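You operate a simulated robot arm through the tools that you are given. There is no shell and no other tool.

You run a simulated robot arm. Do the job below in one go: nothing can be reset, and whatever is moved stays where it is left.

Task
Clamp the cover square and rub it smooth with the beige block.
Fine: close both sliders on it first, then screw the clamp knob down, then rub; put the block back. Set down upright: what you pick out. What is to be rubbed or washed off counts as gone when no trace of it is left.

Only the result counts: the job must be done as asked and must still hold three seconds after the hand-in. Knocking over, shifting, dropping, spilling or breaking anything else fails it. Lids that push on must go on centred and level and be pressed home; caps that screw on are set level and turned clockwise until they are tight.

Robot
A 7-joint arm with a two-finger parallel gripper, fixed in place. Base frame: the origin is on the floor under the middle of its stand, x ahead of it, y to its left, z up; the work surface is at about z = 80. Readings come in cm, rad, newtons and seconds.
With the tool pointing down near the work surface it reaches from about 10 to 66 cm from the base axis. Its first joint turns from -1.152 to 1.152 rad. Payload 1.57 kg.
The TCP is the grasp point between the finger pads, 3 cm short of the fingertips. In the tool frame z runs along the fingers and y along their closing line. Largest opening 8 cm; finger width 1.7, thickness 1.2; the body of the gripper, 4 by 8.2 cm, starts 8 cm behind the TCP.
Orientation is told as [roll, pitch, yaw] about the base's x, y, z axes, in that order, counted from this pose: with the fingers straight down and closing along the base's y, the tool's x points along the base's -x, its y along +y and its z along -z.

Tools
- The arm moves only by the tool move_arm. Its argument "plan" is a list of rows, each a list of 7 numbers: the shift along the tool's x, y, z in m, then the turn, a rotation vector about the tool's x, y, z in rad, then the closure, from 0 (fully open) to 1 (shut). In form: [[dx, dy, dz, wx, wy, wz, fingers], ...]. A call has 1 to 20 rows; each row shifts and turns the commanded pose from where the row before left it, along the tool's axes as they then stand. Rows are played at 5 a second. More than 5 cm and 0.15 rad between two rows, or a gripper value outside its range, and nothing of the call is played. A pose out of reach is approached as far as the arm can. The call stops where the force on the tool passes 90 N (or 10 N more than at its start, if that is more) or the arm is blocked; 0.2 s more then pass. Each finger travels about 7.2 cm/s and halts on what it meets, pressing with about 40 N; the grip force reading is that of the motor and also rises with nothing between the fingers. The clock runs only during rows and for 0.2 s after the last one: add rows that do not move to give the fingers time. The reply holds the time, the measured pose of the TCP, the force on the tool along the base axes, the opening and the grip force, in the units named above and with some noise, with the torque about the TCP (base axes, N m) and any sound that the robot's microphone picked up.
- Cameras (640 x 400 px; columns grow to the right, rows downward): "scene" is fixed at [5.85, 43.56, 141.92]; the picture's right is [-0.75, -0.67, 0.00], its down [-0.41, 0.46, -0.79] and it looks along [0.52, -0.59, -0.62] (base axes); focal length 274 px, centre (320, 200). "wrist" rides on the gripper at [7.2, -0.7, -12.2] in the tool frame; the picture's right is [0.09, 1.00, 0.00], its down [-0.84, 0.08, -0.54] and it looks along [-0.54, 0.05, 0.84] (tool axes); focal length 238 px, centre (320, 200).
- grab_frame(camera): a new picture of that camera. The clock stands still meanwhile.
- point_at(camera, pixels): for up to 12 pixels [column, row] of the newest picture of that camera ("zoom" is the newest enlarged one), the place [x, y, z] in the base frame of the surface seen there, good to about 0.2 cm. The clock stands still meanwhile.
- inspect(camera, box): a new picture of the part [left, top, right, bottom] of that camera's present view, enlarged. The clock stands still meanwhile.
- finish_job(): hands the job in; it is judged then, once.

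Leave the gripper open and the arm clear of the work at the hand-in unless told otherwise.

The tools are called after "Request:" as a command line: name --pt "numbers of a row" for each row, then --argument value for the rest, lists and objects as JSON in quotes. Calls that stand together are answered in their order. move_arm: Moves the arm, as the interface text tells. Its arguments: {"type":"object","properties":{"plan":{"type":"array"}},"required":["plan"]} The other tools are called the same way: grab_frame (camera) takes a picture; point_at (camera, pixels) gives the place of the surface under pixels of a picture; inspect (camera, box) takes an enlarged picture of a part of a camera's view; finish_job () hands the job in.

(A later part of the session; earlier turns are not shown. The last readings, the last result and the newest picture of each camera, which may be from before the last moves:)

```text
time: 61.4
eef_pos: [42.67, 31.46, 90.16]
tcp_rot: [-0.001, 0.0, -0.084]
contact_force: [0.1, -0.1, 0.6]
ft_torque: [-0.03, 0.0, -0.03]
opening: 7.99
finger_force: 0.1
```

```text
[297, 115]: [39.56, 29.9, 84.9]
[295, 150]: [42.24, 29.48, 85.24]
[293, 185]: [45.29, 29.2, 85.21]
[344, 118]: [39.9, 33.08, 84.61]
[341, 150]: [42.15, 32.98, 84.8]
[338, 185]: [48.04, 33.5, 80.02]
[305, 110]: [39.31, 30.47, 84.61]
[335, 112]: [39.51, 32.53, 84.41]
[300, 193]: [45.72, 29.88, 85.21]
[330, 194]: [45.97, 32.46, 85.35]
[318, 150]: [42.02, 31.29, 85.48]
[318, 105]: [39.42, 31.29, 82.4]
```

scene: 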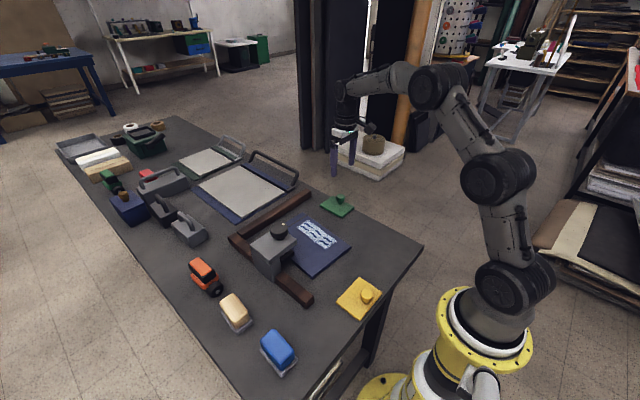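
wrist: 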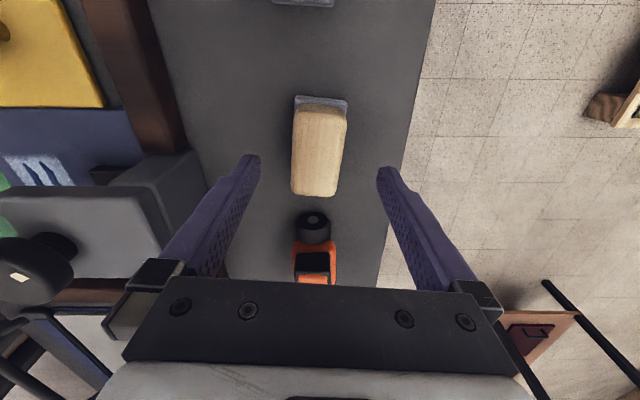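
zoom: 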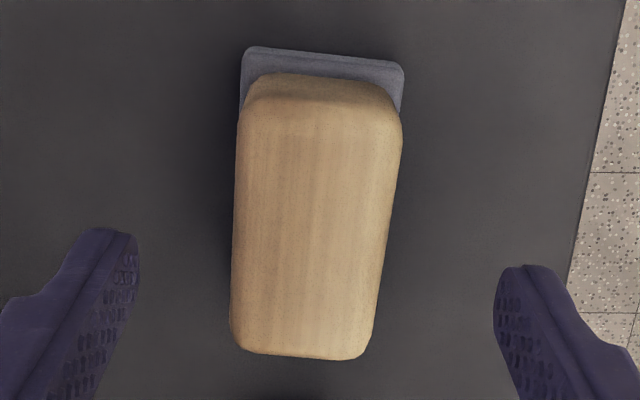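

Alignment is good; the y centre is ≈31.25. I'll come down to TCP z≈85.0 (tips at 82.0, above the tray rim) and close.

Request:
move_arm --pt "0 -0.0015 0.03 0 0 0 0" --pt "0 0 0.021 0 0 0 0" --pt "0 0 0 0 0 0 0" --pt "0 0 0 0 0 0 0.25" --pt "0 0 0 0 0 0 0.45" --pt "0 0 0 0 0 0 0.65" --pt "0 0 0 0 0 0 0.65" --pt "0 0 0 0 0 0 0.65"

Request:
grab_frame --camera "wrist"

Request:
inspect --camera "scene" --box '[195, 260, 275, 350]'

```text
time: 63.2
eef_pos: [42.75, 31.27, 85.07]
tcp_rot: [0.001, 0.002, -0.084]
contact_force: [0.2, -0.1, -0.2]
ft_torque: [0.03, -0.01, -0.01]
opening: 3.92
finger_force: 39.8
```

```text
taken
```

wrist: 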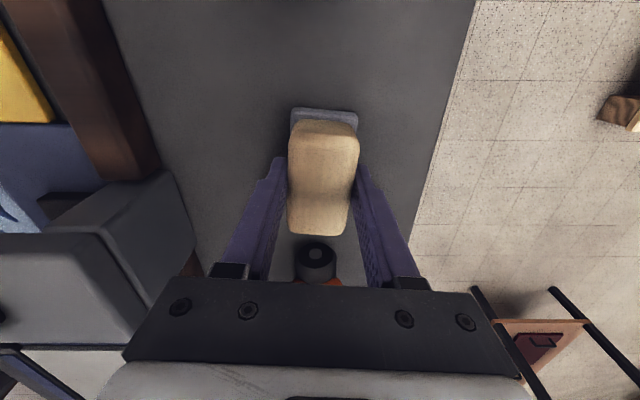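

```text
4.44 times, centred on (235, 305) of scene
```

zoom: 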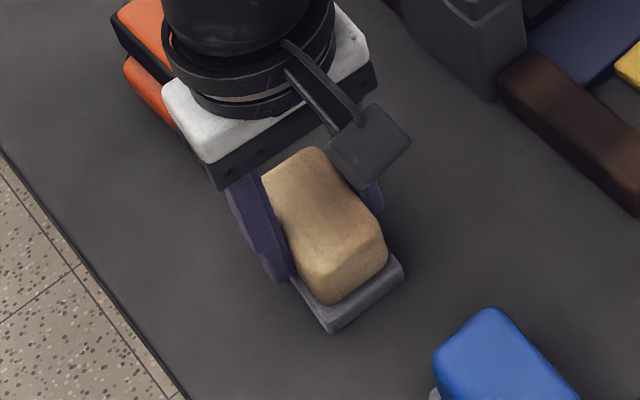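

The block is held (opening 3.92) with no side load. For later, the pick pose is (42.75,31.27,85.05), yaw -0.084. I'll lift 5 cm and check that the tray stays.

Request:
move_arm --pt "0 0 -0.01 0 0 0 0.65" --pt "0 0 -0.02 0 0 0 0.65" --pt "0 0 -0.02 0 0 0 0.65" --pt "0 0 0 0 0 0 0.65"

Request:
grab_frame --camera "wrist"

Request:
inspect --camera "scene" --box '[195, 230, 295, 340]'

```text
time: 64.2
eef_pos: [42.74, 31.15, 90.2]
tcp_rot: [-0.002, 0.0, -0.083]
contact_force: [-0.5, 0.2, -1.1]
ft_torque: [0.0, -0.03, -0.04]
opening: 3.93
finger_force: 40.2
```

```text
taken
```

wrist: 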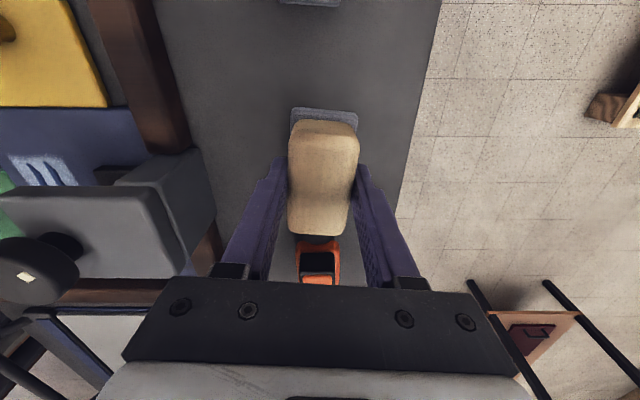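

```text
3.64 times, centred on (245, 285) of scene
```

zoom: 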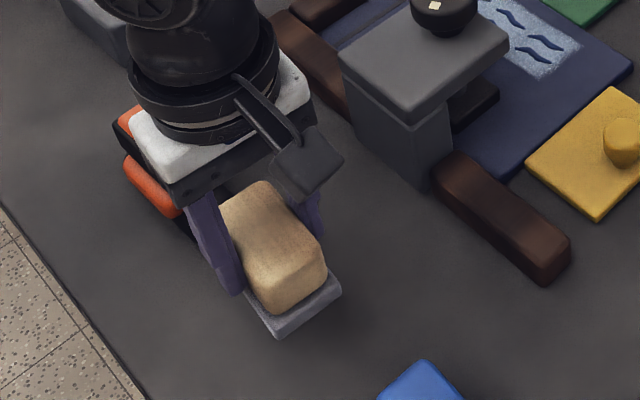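

The grey pad came up with the block, so it is the block's own foot: its bottom is 5.05 cm below the TCP. Now I'll measure the label and marks on the cover in the scene view.

Request:
inspect --camera "scene" --box '[265, 190, 365, 290]'

Request:
point_at --camera "zoom" --pixels '[[226, 178], [240, 140], [255, 125], [380, 260], [300, 255], [385, 235], [340, 285], [412, 255], [200, 130], [300, 175], [345, 200], [230, 150]]'

```text
4.00 times, centred on (315, 240) of scene
```

zoom: 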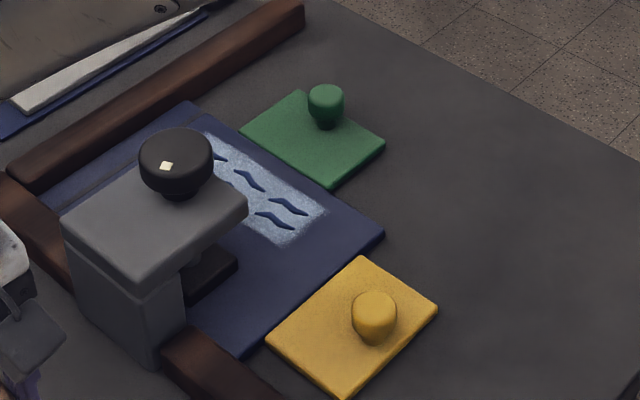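

```text
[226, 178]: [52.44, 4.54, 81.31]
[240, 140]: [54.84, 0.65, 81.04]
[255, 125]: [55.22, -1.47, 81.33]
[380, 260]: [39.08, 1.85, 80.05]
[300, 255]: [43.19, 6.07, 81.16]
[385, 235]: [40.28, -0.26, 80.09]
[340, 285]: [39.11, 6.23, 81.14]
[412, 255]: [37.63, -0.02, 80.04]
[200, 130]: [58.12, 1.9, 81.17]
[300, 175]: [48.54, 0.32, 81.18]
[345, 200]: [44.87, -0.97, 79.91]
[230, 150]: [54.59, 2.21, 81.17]
```

I'll rise to z≈102 so that the block clears the knob, turn to yaw 0 and go over the cover.

Request:
move_arm --pt "0 0 -0.04 0 0 0 0.65" --pt "0 0 -0.04 0 0 0 0.65" --pt "0 0 -0.04 0 0 -0.084 0.65" --pt "-0.01 -0.045 0 0 0 0 0.65" --pt "-0.01 -0.045 0 0 0 0 0.65" --pt "-0.01 -0.045 0 0 0 0 0.65" --pt "-0.01 -0.045 0 0 0 0 0.65" --pt "-0.01 -0.045 0 0 0 0 0.65" --pt "-0.01 -0.045 0 0 0 0 0.65" --pt "0 0 0 0 0 0 0.65" --pt "0 0 0 0 0 0 0.65"

Request:
grab_frame --camera "wrist"

```text
time: 66.6
eef_pos: [48.82, 4.06, 101.87]
tcp_rot: [0.002, 0.001, 0.0]
contact_force: [0.1, -0.6, -1.7]
ft_torque: [-0.01, 0.03, -0.03]
opening: 3.91
finger_force: 39.9
```

```text
taken
```

wrist: 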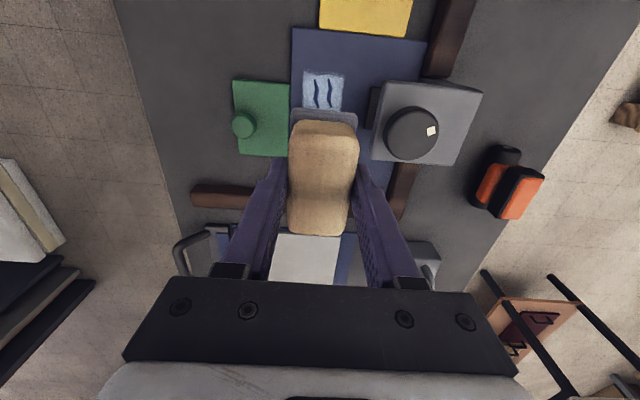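

The near part of the label shows at (303–345, 71–108). I'll measure that and the cover edges.

Request:
inspect --camera "wrist" --box '[230, 0, 470, 170]'

Request:
point_at --camera "wrist" --pixels '[[304, 73], [344, 73], [303, 105], [345, 105], [292, 30], [425, 42], [291, 100], [371, 160], [373, 95], [316, 80], [332, 80], [424, 55]]'

```text
2.35 times, centred on (350, 85) of wrist
```

zoom: 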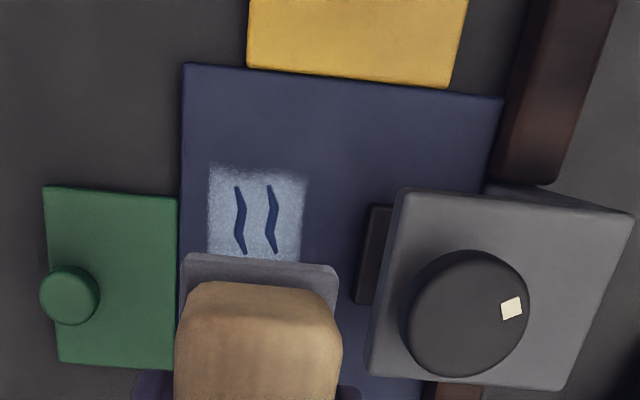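

```text
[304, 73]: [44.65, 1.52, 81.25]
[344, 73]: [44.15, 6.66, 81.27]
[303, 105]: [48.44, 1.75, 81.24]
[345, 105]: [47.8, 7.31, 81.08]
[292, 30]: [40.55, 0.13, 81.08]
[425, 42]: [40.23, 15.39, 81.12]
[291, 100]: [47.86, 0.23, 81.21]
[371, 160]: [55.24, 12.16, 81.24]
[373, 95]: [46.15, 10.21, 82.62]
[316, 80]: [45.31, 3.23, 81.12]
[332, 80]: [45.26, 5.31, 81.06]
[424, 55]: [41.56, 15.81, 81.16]
```

The label spans x≈44.3–58, y≈1.5–6.9 (z 81.2). I'll go to (47,4.2) and down to just above contact (TCP z≈86.6).

Request:
move_arm --pt "0.018 0.0015 0 0 0 0 0.65" --pt "0 0 0.04 0 0 0 0.65" --pt "0 0 0.04 0 0 0 0.65" --pt "0 0 0.04 0 0 0 0.65" --pt "0 0 0.025 0 0 0 0.65" --pt "0 0 0.007 0 0 0 0.65" --pt "0 0 0 0 0 0 0.65"

Request:
move_arm --pt "0 0 0.001 0 0 0 0.65" --pt "0 0 0.001 0 0 0 0.65" --pt "0 0 0.001 0 0 0 0.65" --pt "0 0 0 0 0 0 0.65"

Request:
inspect --camera "scene" --box '[245, 160, 385, 290]'

```text
time: 68.2
eef_pos: [46.87, 4.27, 86.62]
tcp_rot: [-0.001, 0.0, 0.0]
contact_force: [0.3, 0.0, -0.1]
ft_torque: [0.01, -0.01, 0.01]
opening: 3.94
finger_force: 40.0
```

```text
time: 69.2
eef_pos: [46.78, 4.34, 86.54]
tcp_rot: [0.0, -0.001, -0.001]
contact_force: [0.2, 0.0, -1.8]
ft_torque: [-0.01, 0.0, -0.02]
opening: 3.95
finger_force: 40.1
```

```text
3.08 times, centred on (315, 225) of scene
```

zoom: 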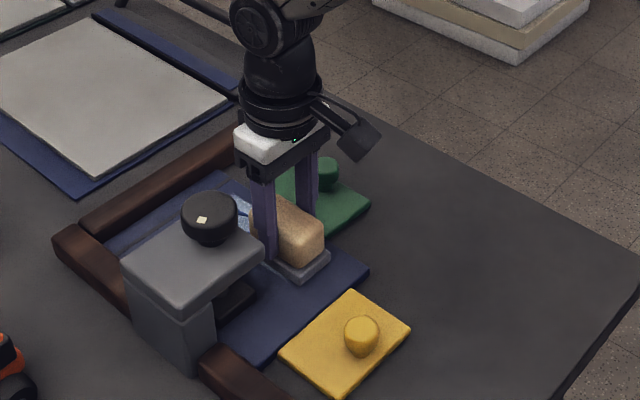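

Still no contact force. I'll go down in 1 mm steps.

Request:
move_arm --pt "0 0 0.001 0 0 0 0.65" --pt "0 0 0.001 0 0 0 0.65" --pt "0 0 0 0 0 0 0.65"

Request:
move_arm --pt "0 0 0.001 0 0 0 0.65" --pt "0 0 0 0 0 0 0.65"

```text
time: 70.0
eef_pos: [46.76, 4.32, 86.32]
tcp_rot: [-0.001, 0.0, 0.0]
contact_force: [-0.2, -0.8, 0.8]
ft_torque: [-0.07, 0.11, 0.02]
opening: 3.95
finger_force: 39.9
```

```text
time: 70.6
eef_pos: [46.82, 4.39, 86.23]
tcp_rot: [0.002, -0.001, -0.001]
contact_force: [-2.9, 6.1, 11.1]
ft_torque: [0.17, 0.46, -0.2]
opening: 3.94
finger_force: 39.7
```

Contact at z≈86.2 with 11 N. Now the first stroke along +x, about 10 cm at y≈4.3.

Request:
move_arm --pt "-0.012 0 0 0 0 0 0.65" --pt "-0.015 0 0 0 0 0 0.65" --pt "-0.015 0 0 0 0 0 0.65" --pt "-0.015 0 0 0 0 0 0.65" --pt "-0.015 0 0 0 0 0 0.65" --pt "-0.015 0 0 0 0 0 0.65" --pt "-0.013 0 0 0 0 0 0.65" --pt "0 0 0 0 0 0 0.65"

Request:
grab_frame --camera "wrist"

Request:
inspect --camera "scene" --box '[245, 160, 385, 290]'

```text
time: 72.4
eef_pos: [56.83, 4.35, 86.3]
tcp_rot: [0.0, -0.002, -0.002]
contact_force: [-8.7, 0.9, 16.9]
ft_torque: [0.02, 0.21, -0.01]
opening: 3.92
finger_force: 40.3
```

```text
taken
```

wrist: 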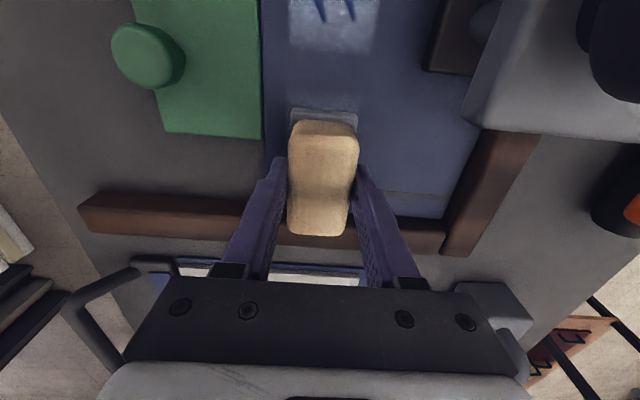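

```text
3.08 times, centred on (315, 225) of scene
```

zoom: 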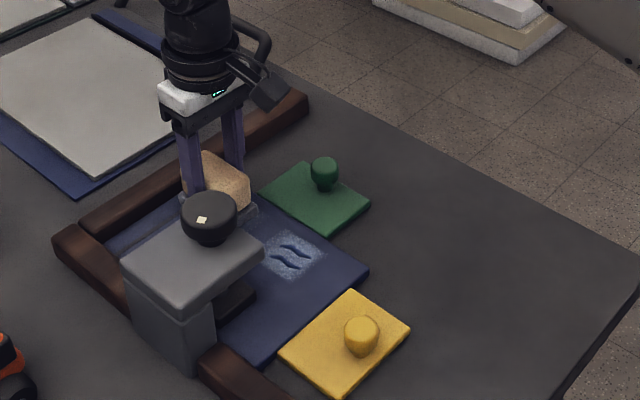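

It works: the middle of the label has cleared. I'll stroke back to x≈44.9.

Request:
move_arm --pt "0.012 0 0 0 0 0 0.65" --pt "0.015 0 0 0 0 0 0.65" --pt "0.015 0 0 0 0 0 0.65" --pt "0.015 0 0 0 0 0 0.65" --pt "0.015 0 0 0 0 0 0.65" --pt "0.015 0 0 0 0 0 0.65" --pt "0.015 0 0 0 0 0 0.65" --pt "0.015 0 0 0 0 0 0.65" --pt "0 0 0 0 0 0 0.65"

Request:
grab_frame --camera "wrist"

Request:
inspect --camera "scene" --box '[245, 160, 385, 290]'

```text
time: 74.4
eef_pos: [45.27, 4.4, 86.23]
tcp_rot: [0.002, -0.004, 0.0]
contact_force: [7.5, -0.6, 14.7]
ft_torque: [-0.07, 0.23, 0.02]
opening: 3.97
finger_force: 40.1
```

```text
taken
```

wrist: 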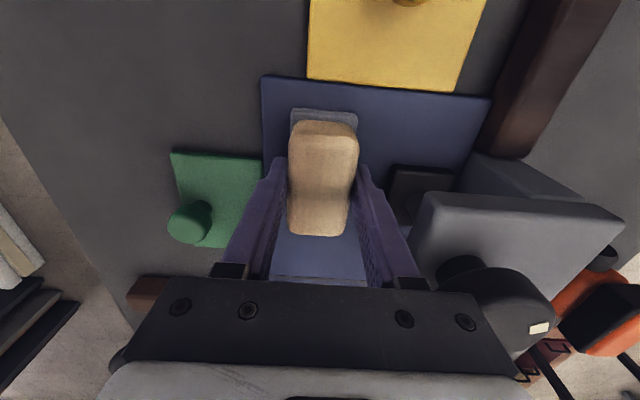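

```text
3.08 times, centred on (315, 225) of scene
```

zoom: 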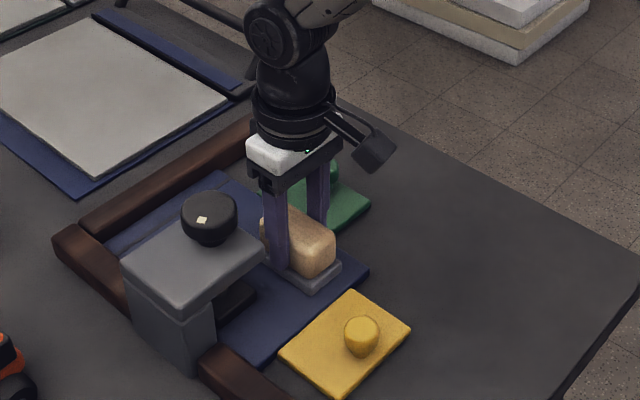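

The near part has cleared too. I'll add one stroke at y≈3.4 forward and one at y≈5.2 back so the label's edges are covered as well.

Request:
move_arm --pt "0 -0.009 0 0 0 0 0.65" --pt "-0.015 0 0 0 0 0 0.65" --pt "-0.015 0 0 0 0 0 0.65" --pt "-0.015 0 0 0 0 0 0.65" --pt "-0.015 0 0 0 0 0 0.65" --pt "-0.015 0 0 0 0 0 0.65" --pt "-0.015 0 0 0 0 0 0.65" --pt "-0.015 0 0 0 0 0 0.65" --pt "-0.014 0 0 0 0 0 0.65" --pt "0 0 0 0 0 0 0.65"

Request:
move_arm --pt "0 0.009 0 0 0 0 0.65" --pt "0 0.009 0 0 0 0 0.65" --pt "0.015 0 0 0 0 0 0.65" --pt "0.015 0 0 0 0 0 0.65" --pt "0.015 0 0 0 0 0 0.65" --pt "0.015 0 0 0 0 0 0.65" --pt "0.015 0 0 0 0 0 0.65" --pt "0.015 0 0 0 0 0 0.65" --pt "0.015 0 0 0 0 0 0.65" --pt "0.014 0 0 0 0 0 0.65" --pt "0 0 0 0 0 0 0.65"

Request:
inspect --camera "scene" --box '[245, 160, 385, 290]'

```text
time: 76.6
eef_pos: [56.85, 3.41, 86.37]
tcp_rot: [0.0, -0.002, 0.0]
contact_force: [-5.5, -1.6, 8.2]
ft_torque: [-0.03, 0.0, -0.03]
opening: 3.93
finger_force: 40.2
```

```text
time: 79.0
eef_pos: [45.04, 5.19, 86.35]
tcp_rot: [0.0, -0.002, 0.0]
contact_force: [7.6, -0.4, 12.6]
ft_torque: [-0.04, 0.16, 0.04]
opening: 3.94
finger_force: 40.1
```

```text
3.08 times, centred on (315, 225) of scene
```

zoom: 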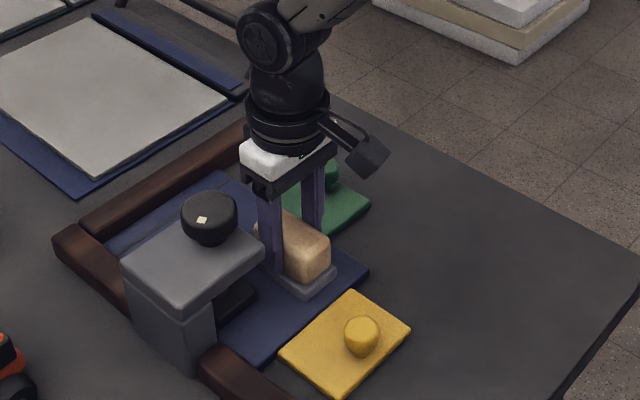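

I'll lift straight up now and inspect the cover for any trace.

Request:
move_arm --pt "0 0 -0.01 0 0 0 0.65" --pt "0 0 -0.03 0 0 0 0.65" --pt "0 0 -0.04 0 0 0 0.65" --pt "0 0 -0.04 0 0 0 0.65" --pt "0 0 -0.04 0 0 0 0.65" --pt "0.02 0.03 0 0 0 0 0.65" --pt "0.02 0.03 0 0 0 0 0.65" --pt "0 0.04 0 0 0 0 0.65" --pt "0 0 0 0 0 0 0.65"

Request:
inspect --camera "scene" --box '[255, 190, 365, 290]'

Request:
grab_frame --camera "wrist"

```text
time: 81.0
eef_pos: [41.1, 15.29, 102.08]
tcp_rot: [0.0, -0.001, 0.002]
contact_force: [0.2, 0.5, -1.2]
ft_torque: [0.05, 0.0, 0.01]
opening: 3.96
finger_force: 39.8
```

```text
4.00 times, centred on (310, 240) of scene
```

zoom: 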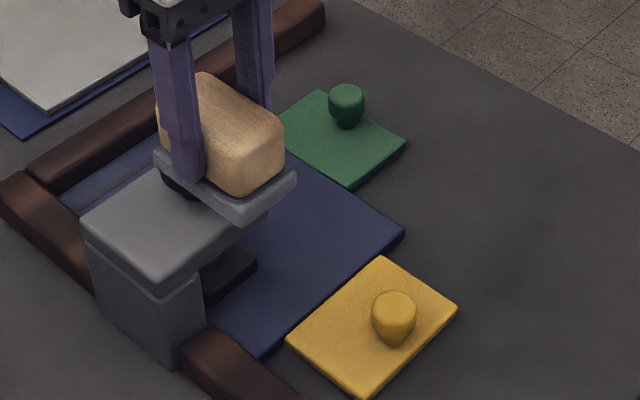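

```text
taken
```

wrist: 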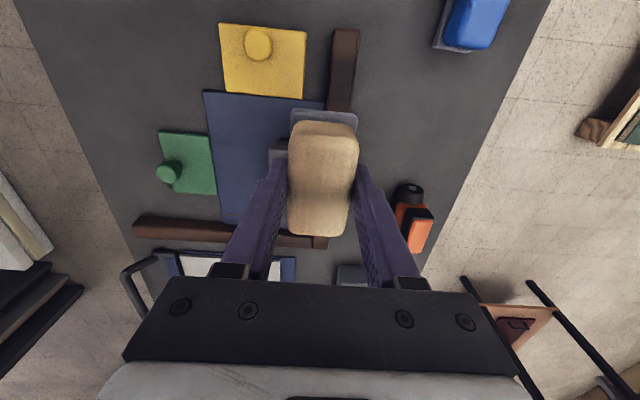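

I'll zoom in on the cover for traces.

Request:
inspect --camera "wrist" --box '[195, 80, 305, 240]'

Request:
inspect --camera "wrist" --box '[130, 10, 380, 170]'

```text
2.50 times, centred on (250, 160) of wrist
```

zoom: 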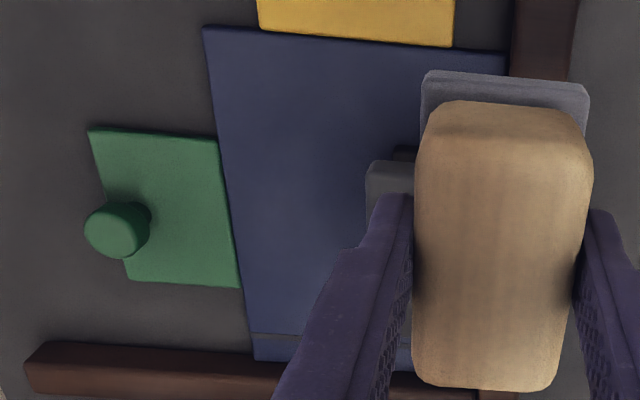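

```text
2.50 times, centred on (255, 90) of wrist
```

zoom: 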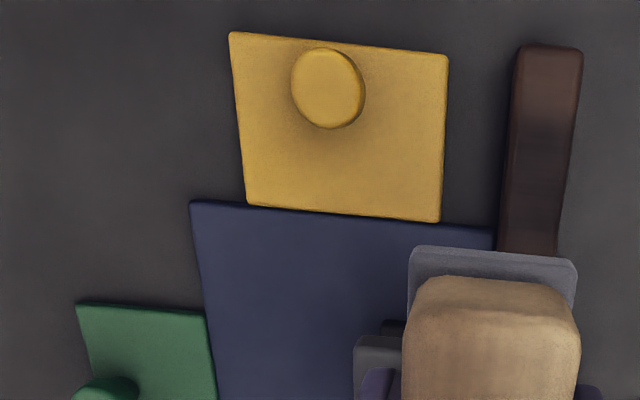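

The visible part is clean. To see the part hidden behind the block I'll swing to the -y side of the cover.

Request:
move_arm --pt "0 -0.045 0 0 0 0 0.65" --pt "0 -0.045 0 0 0 0 0.65" --pt "0 -0.045 0 0 0 0 0.65" --pt "0 -0.045 0 0 0 0 0.65" --pt "0 -0.045 0 0 0 0 0.65" --pt "0 0 0 0 0 0 0.65"

Request:
grab_frame --camera "wrist"

Request:
inspect --camera "wrist" --box '[330, 60, 500, 240]'

Request:
inspect --camera "scene" --box '[255, 190, 365, 290]'

```text
time: 82.4
eef_pos: [40.69, -7.42, 102.34]
tcp_rot: [0.0, 0.001, 0.001]
contact_force: [-0.4, 0.3, -1.3]
ft_torque: [0.0, -0.01, 0.0]
opening: 3.94
finger_force: 40.1
```

```text
taken
```

wrist: 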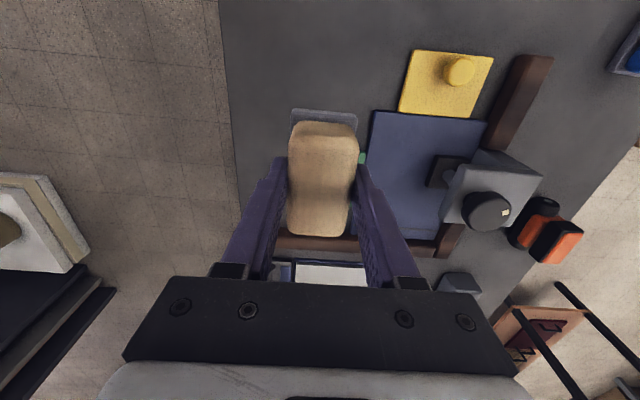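

```text
2.22 times, centred on (415, 150) of wrist
```

zoom: 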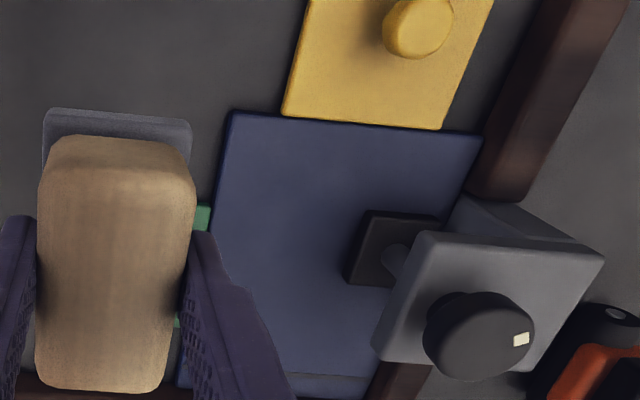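

```text
4.00 times, centred on (310, 240) of scene
```

zoom: 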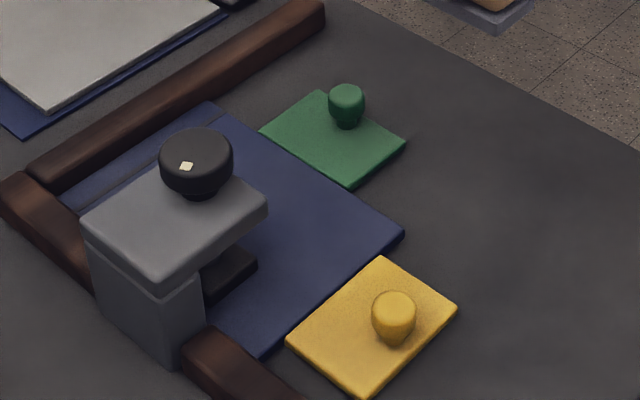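

No trace is left anywhere on the cover. Now I'll carry the block back over its place, (42.75,31.27), yaw -0.084, at z≈102.

Request:
move_arm --pt "-0.0023 0.043 0 0 0 0 0.65" --pt "-0.0023 0.043 0 0 0 0 0.65" --pt "-0.0023 0.043 0 0 0 0 0.65" --pt "-0.0023 0.043 0 0 0 0 0.65" --pt "-0.0023 0.043 0 0 0 0 0.65" --pt "-0.0023 0.043 0 0 0 0 0.65" --pt "-0.0023 0.043 0 0 0 0 0.65" --pt "-0.0023 0.043 0 0 0 0 0.65" --pt "-0.0023 0.043 0 0 0 0 0.65" --pt "0 0 0 0 0 0.085 0.65" --pt "0 0 0 0 0 0 0.65"

Request:
move_arm --pt "0 0 0.04 0 0 0 0.65" --pt "0 0 0.04 0 0 0 0.65" --pt "0 0 0.04 0 0 0 0.65" --pt "0 0 0 0 0 0 0.65"

Request:
move_arm --pt "0 0 0 0 0 0 0.65"

Request:
grab_frame --camera "wrist"

Request:
inspect --camera "scene" --box '[195, 230, 295, 350]'

```text
time: 84.8
eef_pos: [43.34, 31.39, 102.51]
tcp_rot: [-0.001, -0.001, -0.089]
contact_force: [-0.3, -0.4, -1.4]
ft_torque: [-0.01, -0.01, 0.01]
opening: 3.94
finger_force: 40.0
```

```text
time: 85.8
eef_pos: [43.09, 31.43, 90.44]
tcp_rot: [-0.001, 0.001, -0.085]
contact_force: [-0.3, 0.1, -2.6]
ft_torque: [0.01, 0.0, -0.02]
opening: 3.92
finger_force: 40.3
```

```text
time: 86.2
eef_pos: [43.17, 31.31, 90.45]
tcp_rot: [-0.001, -0.001, -0.085]
contact_force: [-0.1, 0.1, -1.2]
ft_torque: [0.03, 0.0, -0.02]
opening: 3.94
finger_force: 39.7
```

```text
taken
```

wrist: 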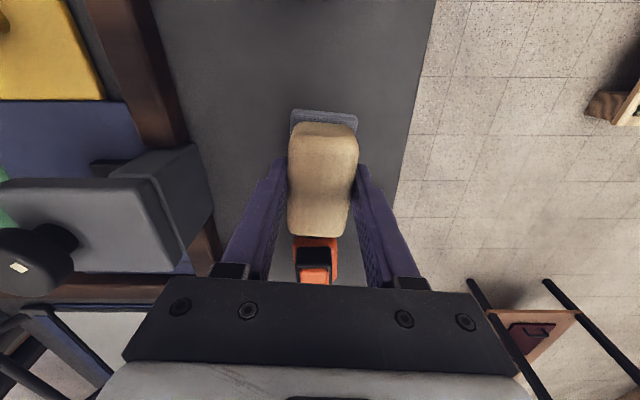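

```text
3.33 times, centred on (245, 290) of scene
```

zoom: 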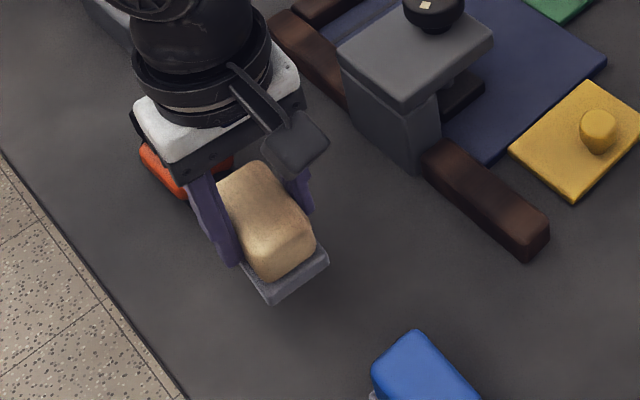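

I read ≈(43.15,31.37), so I'll correct by (-0.45,-0.15) and come down to z≈85.4, then feel for the table.

Request:
move_arm --pt "0.0044 -0.0018 0 0 0 0 0.65" --pt "0 0 0.03 0 0 0 0.65" --pt "0 0 0.015 0 0 0 0.65" --pt "0 0 0.005 0 0 0 0.65" --pt "0 0 0 0 0 0 0.65"

Request:
move_arm --pt "0 0 0.001 0 0 0 0.65" --pt "0 0 0.001 0 0 0 0.65" --pt "0 0 0 0 0 0 0.65"

Request:
move_arm --pt "0 0 0.001 0 0 0 0.65" --pt "0 0 0 0 0 0 0.65"

```text
time: 87.4
eef_pos: [42.74, 31.33, 85.26]
tcp_rot: [-0.001, 0.0, -0.087]
contact_force: [0.1, -0.1, -2.4]
ft_torque: [0.0, -0.01, 0.0]
opening: 3.96
finger_force: 40.1
```

```text
time: 88.2
eef_pos: [42.77, 31.31, 85.05]
tcp_rot: [0.001, -0.001, -0.084]
contact_force: [0.4, -1.1, -2.0]
ft_torque: [-0.01, 0.0, -0.03]
opening: 3.94
finger_force: 40.0
```

```text
time: 88.8
eef_pos: [42.81, 31.3, 85.02]
tcp_rot: [0.0, -0.002, -0.086]
contact_force: [-0.5, -1.4, 3.9]
ft_torque: [-0.18, -0.07, -0.02]
opening: 3.94
finger_force: 39.1
```

It touches the table (+3.9 N) at (42.8,31.3,85.0), its old place. I'll open and rise straight up.

Request:
move_arm --pt "0 0 0 0 0 0 0.45" --pt "0 0 0 0 0 0 0.25" --pt "0 0 0 0 0 0 0.0" --pt "0 0 0 0 0 0 0.0" --pt "0 0 -0.02 0 0 0 0" --pt "0 0 -0.04 0 0 0 0" --pt "0 0 -0.045 0 0 0 0" --pt "0 0 -0.045 0 0 0 0" --pt "0 0 -0.035 0 0 0 0" --pt "0 0 0 0 0 0 0"

Request:
grab_frame --camera "wrist"

Request:
inspect --camera "scene" --box '[205, 280, 265, 340]'

Request:
inspect --camera "scene" --box '[255, 190, 365, 290]'

```text
time: 91.0
eef_pos: [42.56, 31.34, 103.49]
tcp_rot: [0.0, -0.001, -0.087]
contact_force: [0.3, 0.6, -0.3]
ft_torque: [0.01, 0.02, 0.01]
opening: 7.99
finger_force: 0.1
```

```text
taken
```

wrist: 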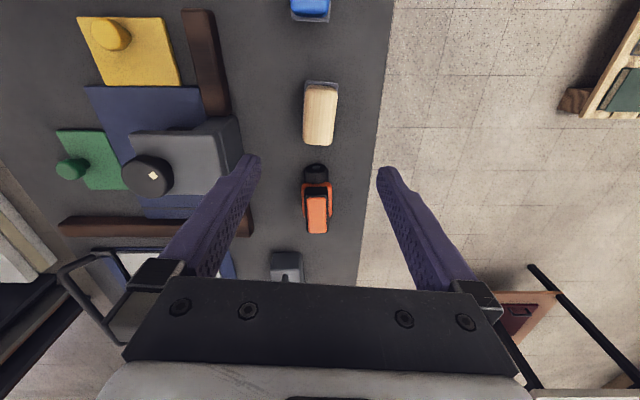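

```text
6.67 times, centred on (235, 310) of scene
```

zoom: 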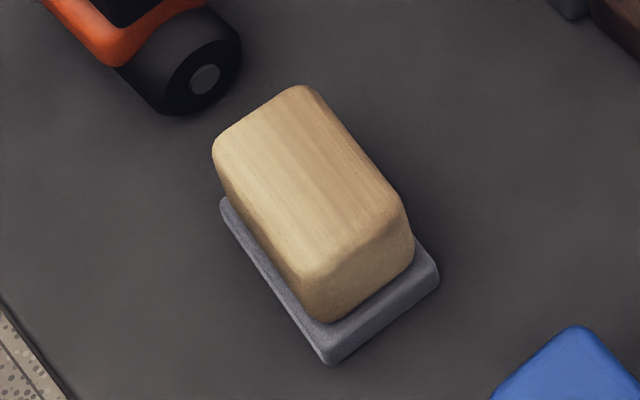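

```text
4.00 times, centred on (310, 240) of scene
```

zoom: 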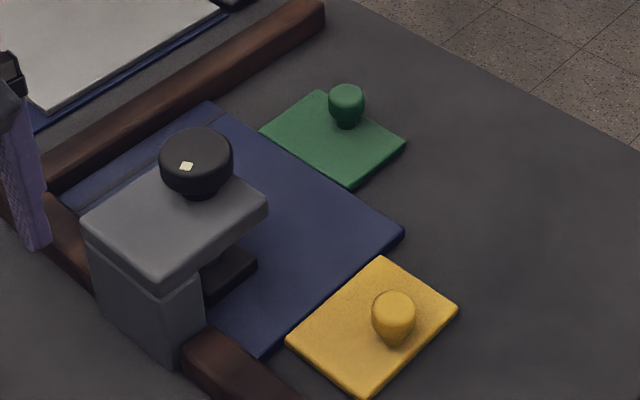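

The block stands upright in its old place (within ≈0.15 cm) and the cover is clean. Before handing in I want to verify that the clamp knob is really tight and not left a little short after its spring-back, so I'll go above it again.

Request:
move_arm --pt "-0.01345 -0.0368 0.0 0 0 0 0" --pt "-0.01345 -0.0368 0.0 0 0 0 0" --pt "-0.01345 -0.0368 0.0 0 0 0 0" --pt "-0.01345 -0.0368 0.0 0 0 0 0" --pt "-0.01345 -0.0368 0.0 0 0 0 0" --pt "0 0 0.035 0 0 0 0" --pt "0 0 0 0 0 0.13 0" --pt "0 0 0 0 0 0.13 0" --pt "0 0 0 0 0 0.13 0" --pt "0 0 0 0 0 0.12 0" --pt "0 0 0 0 0 0 0" --pt "0 0 0 0 0 0 0"

Request:
grab_frame --camera "wrist"

Request:
inspect --camera "scene" --box '[265, 210, 325, 270]'

```text
time: 93.6
eef_pos: [47.71, 12.38, 99.9]
tcp_rot: [0.0, -0.001, -0.597]
contact_force: [0.7, 0.7, -0.1]
ft_torque: [-0.01, 0.02, 0.02]
opening: 8.0
finger_force: 0.1
```

```text
taken
```

wrist: 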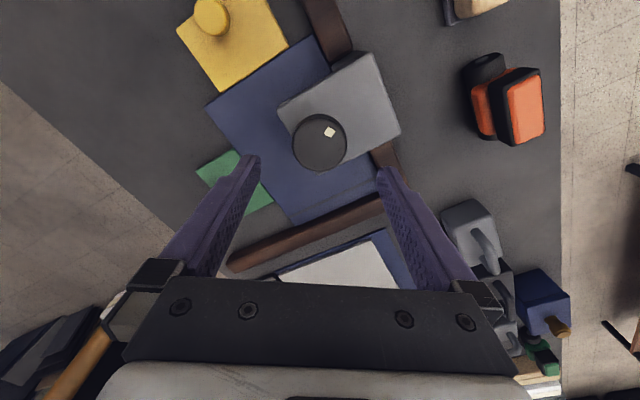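

```text
6.67 times, centred on (295, 240) of scene
```

zoom: 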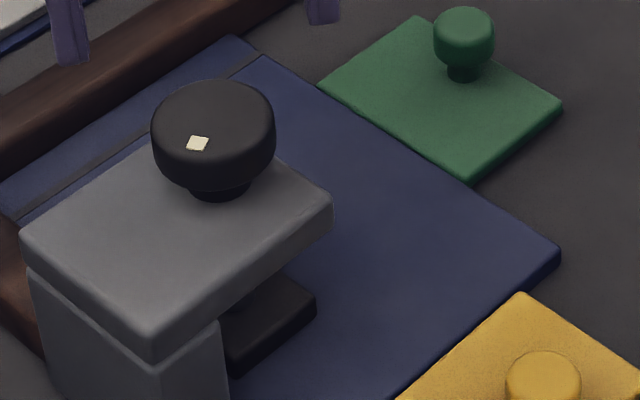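

The knob has kept its angle (marker at (197,143)). I'll descend and grip it centred, then turn in fine steps and read the torque at each.

Request:
move_arm --pt "0 0 0.03 0 0 0 0" --pt "0 0 0.03 0 0 0 0" --pt "0 0 0.012 0 0 0 0" --pt "0 0 0 0 0 0 0" --pt "0 0 0 0 0 0 0.3" --pt "0 0 0 0 0 0 0.6" --pt "0 0 0 0 0 0 0.9" --pt "0 0 0 0 0 0 0.9" --pt "0 0 0 0 0 0 0.9"

Request:
inspect --camera "wrist" --box '[250, 120, 390, 250]'

Request:
move_arm --pt "0 0 0 0 0 0.05 0.9" --pt "0 0 0 0 0 0 0.9"

Request:
move_arm --pt "0 0 0 0 0 0.05 0.9" --pt "0 0 0 0 0 0 0.9"

Request:
move_arm --pt "0 0 0 0 0 0.05 0.9" --pt "0 0 0 0 0 0 0.9"

Request:
inspect --camera "scene" --box '[265, 210, 325, 270]'

```text
time: 95.6
eef_pos: [47.75, 12.39, 92.74]
tcp_rot: [-0.003, 0.001, -0.594]
contact_force: [-2.5, -4.9, 0.2]
ft_torque: [-0.18, 0.0, -0.02]
opening: 4.71
finger_force: 44.7
```

```text
3.08 times, centred on (320, 185) of wrist
```

zoom: 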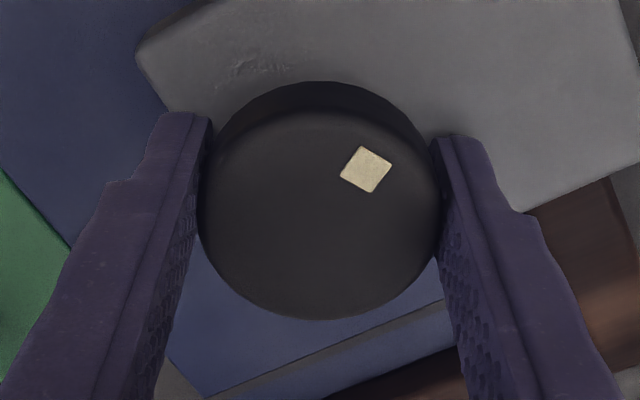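

```text
time: 96.2
eef_pos: [47.74, 12.39, 92.69]
tcp_rot: [-0.001, 0.002, -0.645]
contact_force: [-9.2, -3.2, -1.2]
ft_torque: [-0.44, -0.82, 0.1]
opening: 4.73
finger_force: 44.9
```

```text
time: 96.8
eef_pos: [47.7, 12.49, 92.71]
tcp_rot: [-0.003, 0.001, -0.696]
contact_force: [-10.0, 1.1, 2.0]
ft_torque: [-0.66, 0.28, 0.08]
opening: 4.71
finger_force: 44.8
```

```text
time: 97.4
eef_pos: [47.69, 12.45, 92.67]
tcp_rot: [-0.001, 0.003, -0.745]
contact_force: [-19.8, 3.2, -0.3]
ft_torque: [-0.08, -0.57, 0.13]
opening: 4.71
finger_force: 45.2
```

```text
6.67 times, centred on (295, 240) of scene
```

zoom: 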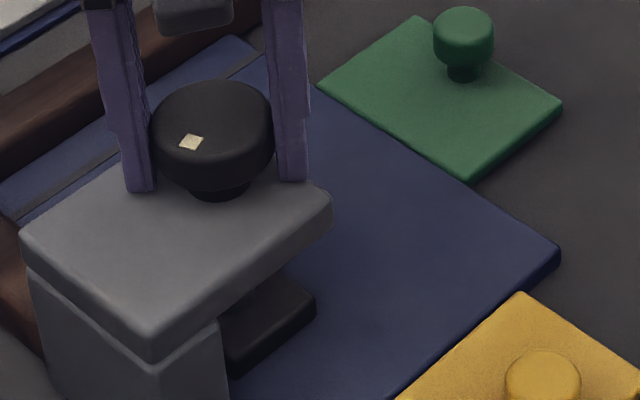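

The torque is only ≈0.1 N·m (friction) over these 0.15 rad, so the knob had indeed been left short of the stop. I'll continue in fine steps to find where it gets tight.

Request:
move_arm --pt "0 0 0 0 0 0.04 0.9" --pt "0 0 0 0 0 0 0.9"

Request:
move_arm --pt "0 0 0 0 0 0.04 0.9" --pt "0 0 0 0 0 0 0.9"

Request:
move_arm --pt "0 0 0 0 0 0.04 0.9" --pt "0 0 0 0 0 0 0.9"

Request:
inspect --camera "scene" --box '[265, 210, 325, 270]'

Request:
inspect --camera "wrist" --box '[250, 120, 390, 250]'

```text
time: 98.0
eef_pos: [47.72, 12.41, 92.69]
tcp_rot: [-0.003, 0.003, -0.786]
contact_force: [-22.7, 10.0, 1.2]
ft_torque: [-0.07, -0.31, 0.18]
opening: 4.71
finger_force: 45.3
```

```text
time: 98.6
eef_pos: [47.61, 12.61, 92.74]
tcp_rot: [-0.002, 0.004, -0.825]
contact_force: [-13.7, 13.4, -3.8]
ft_torque: [0.49, 0.91, 0.21]
opening: 4.74
finger_force: 45.0
```

```text
time: 99.2
eef_pos: [47.69, 12.48, 92.66]
tcp_rot: [0.0, 0.001, -0.865]
contact_force: [-16.5, 16.7, -8.9]
ft_torque: [0.11, 0.22, 0.37]
opening: 4.7
finger_force: 45.0
```

```text
6.67 times, centred on (295, 240) of scene
```

zoom: 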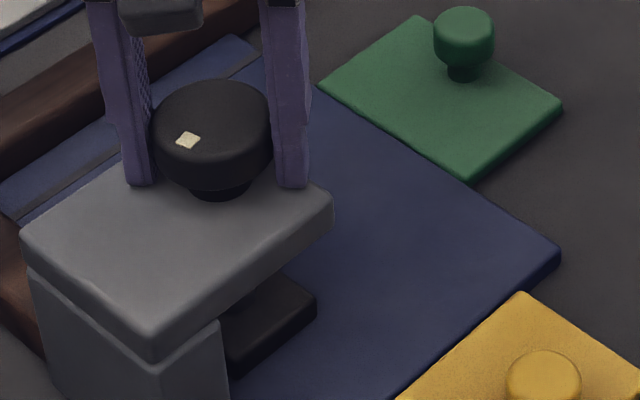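

```text
3.08 times, centred on (320, 185) of wrist
```

zoom: 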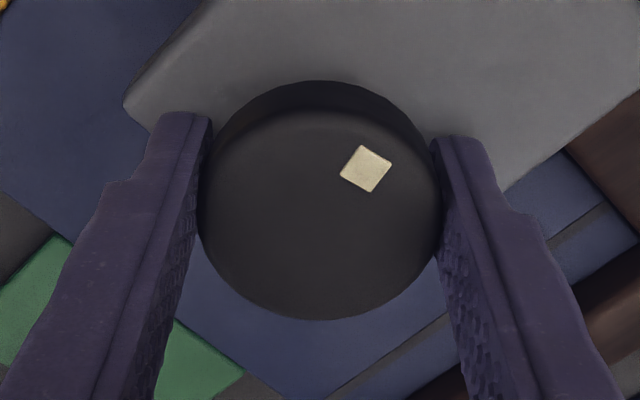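

The torque now rises from 0.13 to 0.37 N·m, so the stop begins at about yaw -0.78. There is a ≈23 N side load along tool x that would drag the knob upon release, so I'll take that off (tool x +2.3 mm) and turn a bit further.

Request:
move_arm --pt "0.0023 0 0 0 0 0.04 0.9" --pt "0 0 0 0 0 0 0.9"

Request:
move_arm --pt "0 0 0 0 0 0.06 0.9" --pt "0 0 0 0 0 0 0.9"

Request:
inspect --camera "scene" --box '[265, 210, 325, 270]'

```text
time: 99.8
eef_pos: [47.64, 12.44, 92.69]
tcp_rot: [-0.002, -0.001, -0.909]
contact_force: [-7.6, 0.8, -11.8]
ft_torque: [0.87, 0.61, 0.43]
opening: 4.7
finger_force: 45.3
```

```text
time: 100.4
eef_pos: [47.79, 12.55, 92.62]
tcp_rot: [0.0, -0.004, -0.965]
contact_force: [2.2, -9.2, -17.6]
ft_torque: [-0.05, -0.02, 0.64]
opening: 4.73
finger_force: 44.9
```

```text
6.67 times, centred on (295, 240) of scene
```

zoom: 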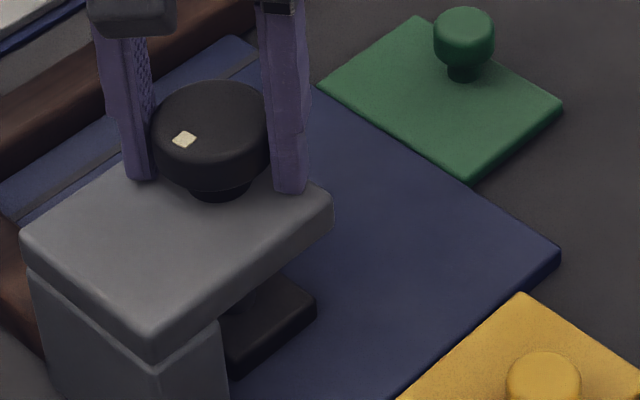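

The torque is 0.64 N·m and rising about 3.5 N·m/rad, so the stop begins near yaw -0.80. Now I'll back off gently to ≈-0.83, where friction alone can hold, and check torque and side load before opening.

Request:
move_arm --pt "0 0 0 0 0 -0.05 0.9" --pt "0 0 0 0 0 -0.05 0.9" --pt "0 0 0 0 0 0 0.9"

Request:
move_arm --pt "0 0 0 0 0 0 0.9"

```text
time: 101.2
eef_pos: [47.72, 12.5, 92.82]
tcp_rot: [-0.002, -0.002, -0.863]
contact_force: [3.1, -18.5, -17.0]
ft_torque: [-0.09, -0.47, 0.31]
opening: 4.69
finger_force: 44.6
```

```text
time: 101.6
eef_pos: [47.75, 12.41, 92.59]
tcp_rot: [-0.003, -0.002, -0.865]
contact_force: [5.1, -21.2, -16.3]
ft_torque: [0.28, 0.1, 0.25]
opening: 4.7
finger_force: 44.9
```

There's 0.28 N·m left and -19 N along tool x. I'll correct the side load back 2 mm and turn back another 0.03 rad.

Request:
move_arm --pt "-0.002 0 0.001 0 0 -0.03 0.9" --pt "0 0 0 0 0 0 0.9"

Request:
move_arm --pt "0 0 0 0 0 0 0.9"

```text
time: 102.2
eef_pos: [47.66, 12.42, 92.79]
tcp_rot: [-0.003, 0.002, -0.831]
contact_force: [-12.3, -12.2, -3.0]
ft_torque: [-1.29, -0.25, 0.32]
opening: 4.71
finger_force: 45.0
```

```text
time: 102.6
eef_pos: [47.71, 12.59, 92.68]
tcp_rot: [-0.003, 0.002, -0.834]
contact_force: [-16.0, -9.8, -0.1]
ft_torque: [-1.09, -0.38, 0.28]
opening: 4.69
finger_force: 45.8
```

Tangential load is nearly gone; a radial -18 N remains. I'll correct that and back off a bit more.

Request:
move_arm --pt "0 -0.002 0 0 0 -0.03 0.9" --pt "0 0 0 0 0 0 0.9"

Request:
move_arm --pt "0 0 0 0 0 0 0.9"

Request:
inspect --camera "scene" --box '[265, 210, 325, 270]'

```text
time: 103.2
eef_pos: [47.7, 12.47, 92.7]
tcp_rot: [0.004, 0.001, -0.806]
contact_force: [-5.2, 4.3, -1.0]
ft_torque: [0.69, 1.11, 0.15]
opening: 4.72
finger_force: 45.6
```

```text
time: 103.6
eef_pos: [47.79, 12.33, 92.59]
tcp_rot: [0.004, 0.0, -0.805]
contact_force: [-5.7, 10.8, -0.1]
ft_torque: [1.23, 0.68, 0.16]
opening: 4.69
finger_force: 44.8
```

```text
6.67 times, centred on (295, 240) of scene
```

zoom: 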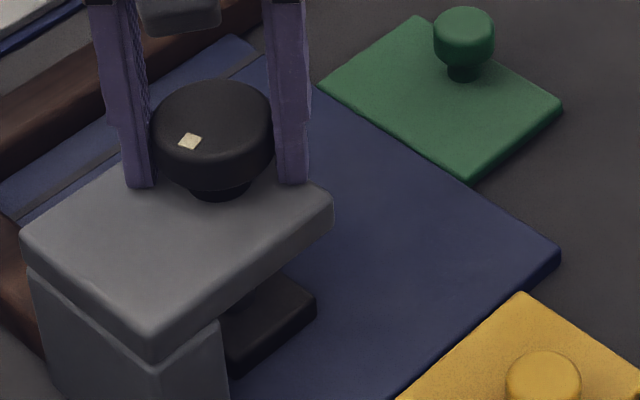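

Torque is 0.15 N·m now. One more small step back with a 1 mm side correction.

Request:
move_arm --pt "0.001 0 0 0 0 -0.025 0.9" --pt "0 0 0 0 0 0 0.9"

Request:
move_arm --pt "0 0 0 0 0 0 0.9"

```text
time: 104.2
eef_pos: [47.66, 12.55, 92.71]
tcp_rot: [0.003, -0.002, -0.779]
contact_force: [-2.3, 11.1, 0.9]
ft_torque: [0.79, 0.56, 0.12]
opening: 4.7
finger_force: 44.6
```

```text
time: 104.6
eef_pos: [47.71, 12.48, 92.72]
tcp_rot: [0.003, -0.001, -0.78]
contact_force: [-0.7, 14.5, 0.2]
ft_torque: [0.47, -0.1, 0.18]
opening: 4.71
finger_force: 44.7
```

The torque follows the same elastic curve both ways, so the knob's natural rest after release is simply where that elastic load fades; both earlier releases ended there. I'll open now from low torque and see where it settles.

Request:
move_arm --pt "0.0012 0 0 0 0 0 0.9" --pt "0 0 0 0 0 0 0.5" --pt "0 0 0 0 0 0 0.4" --pt "0 0 0 0 0 0 0.2" --pt "0 0 0 0 0 0 0.0" --pt "0 0 0 0 0 0 0.0"

Request:
inspect --camera "scene" --box '[265, 210, 325, 270]'

Request:
inspect --camera "wrist" --box '[250, 120, 390, 250]'

```text
time: 106.0
eef_pos: [47.46, 12.49, 92.56]
tcp_rot: [0.001, -0.001, -0.779]
contact_force: [-0.3, 0.2, 0.2]
ft_torque: [-0.02, 0.02, 0.03]
opening: 7.98
finger_force: 0.0
```

```text
6.67 times, centred on (295, 240) of scene
```

zoom: 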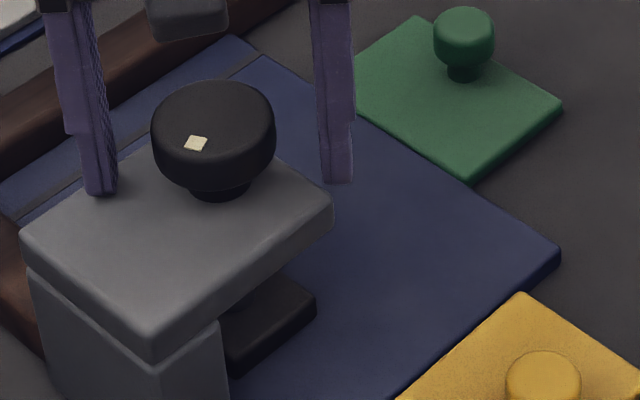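

```text
3.08 times, centred on (320, 185) of wrist
```

zoom: 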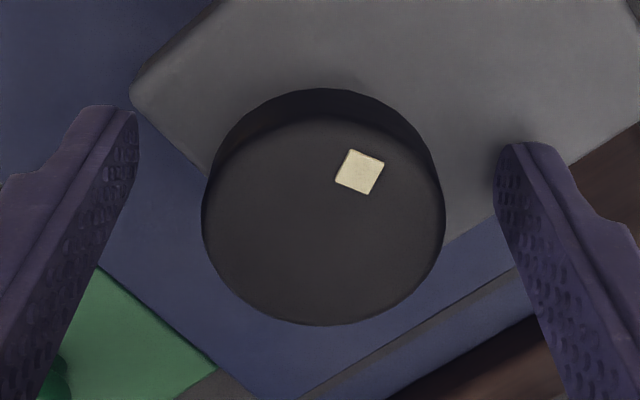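

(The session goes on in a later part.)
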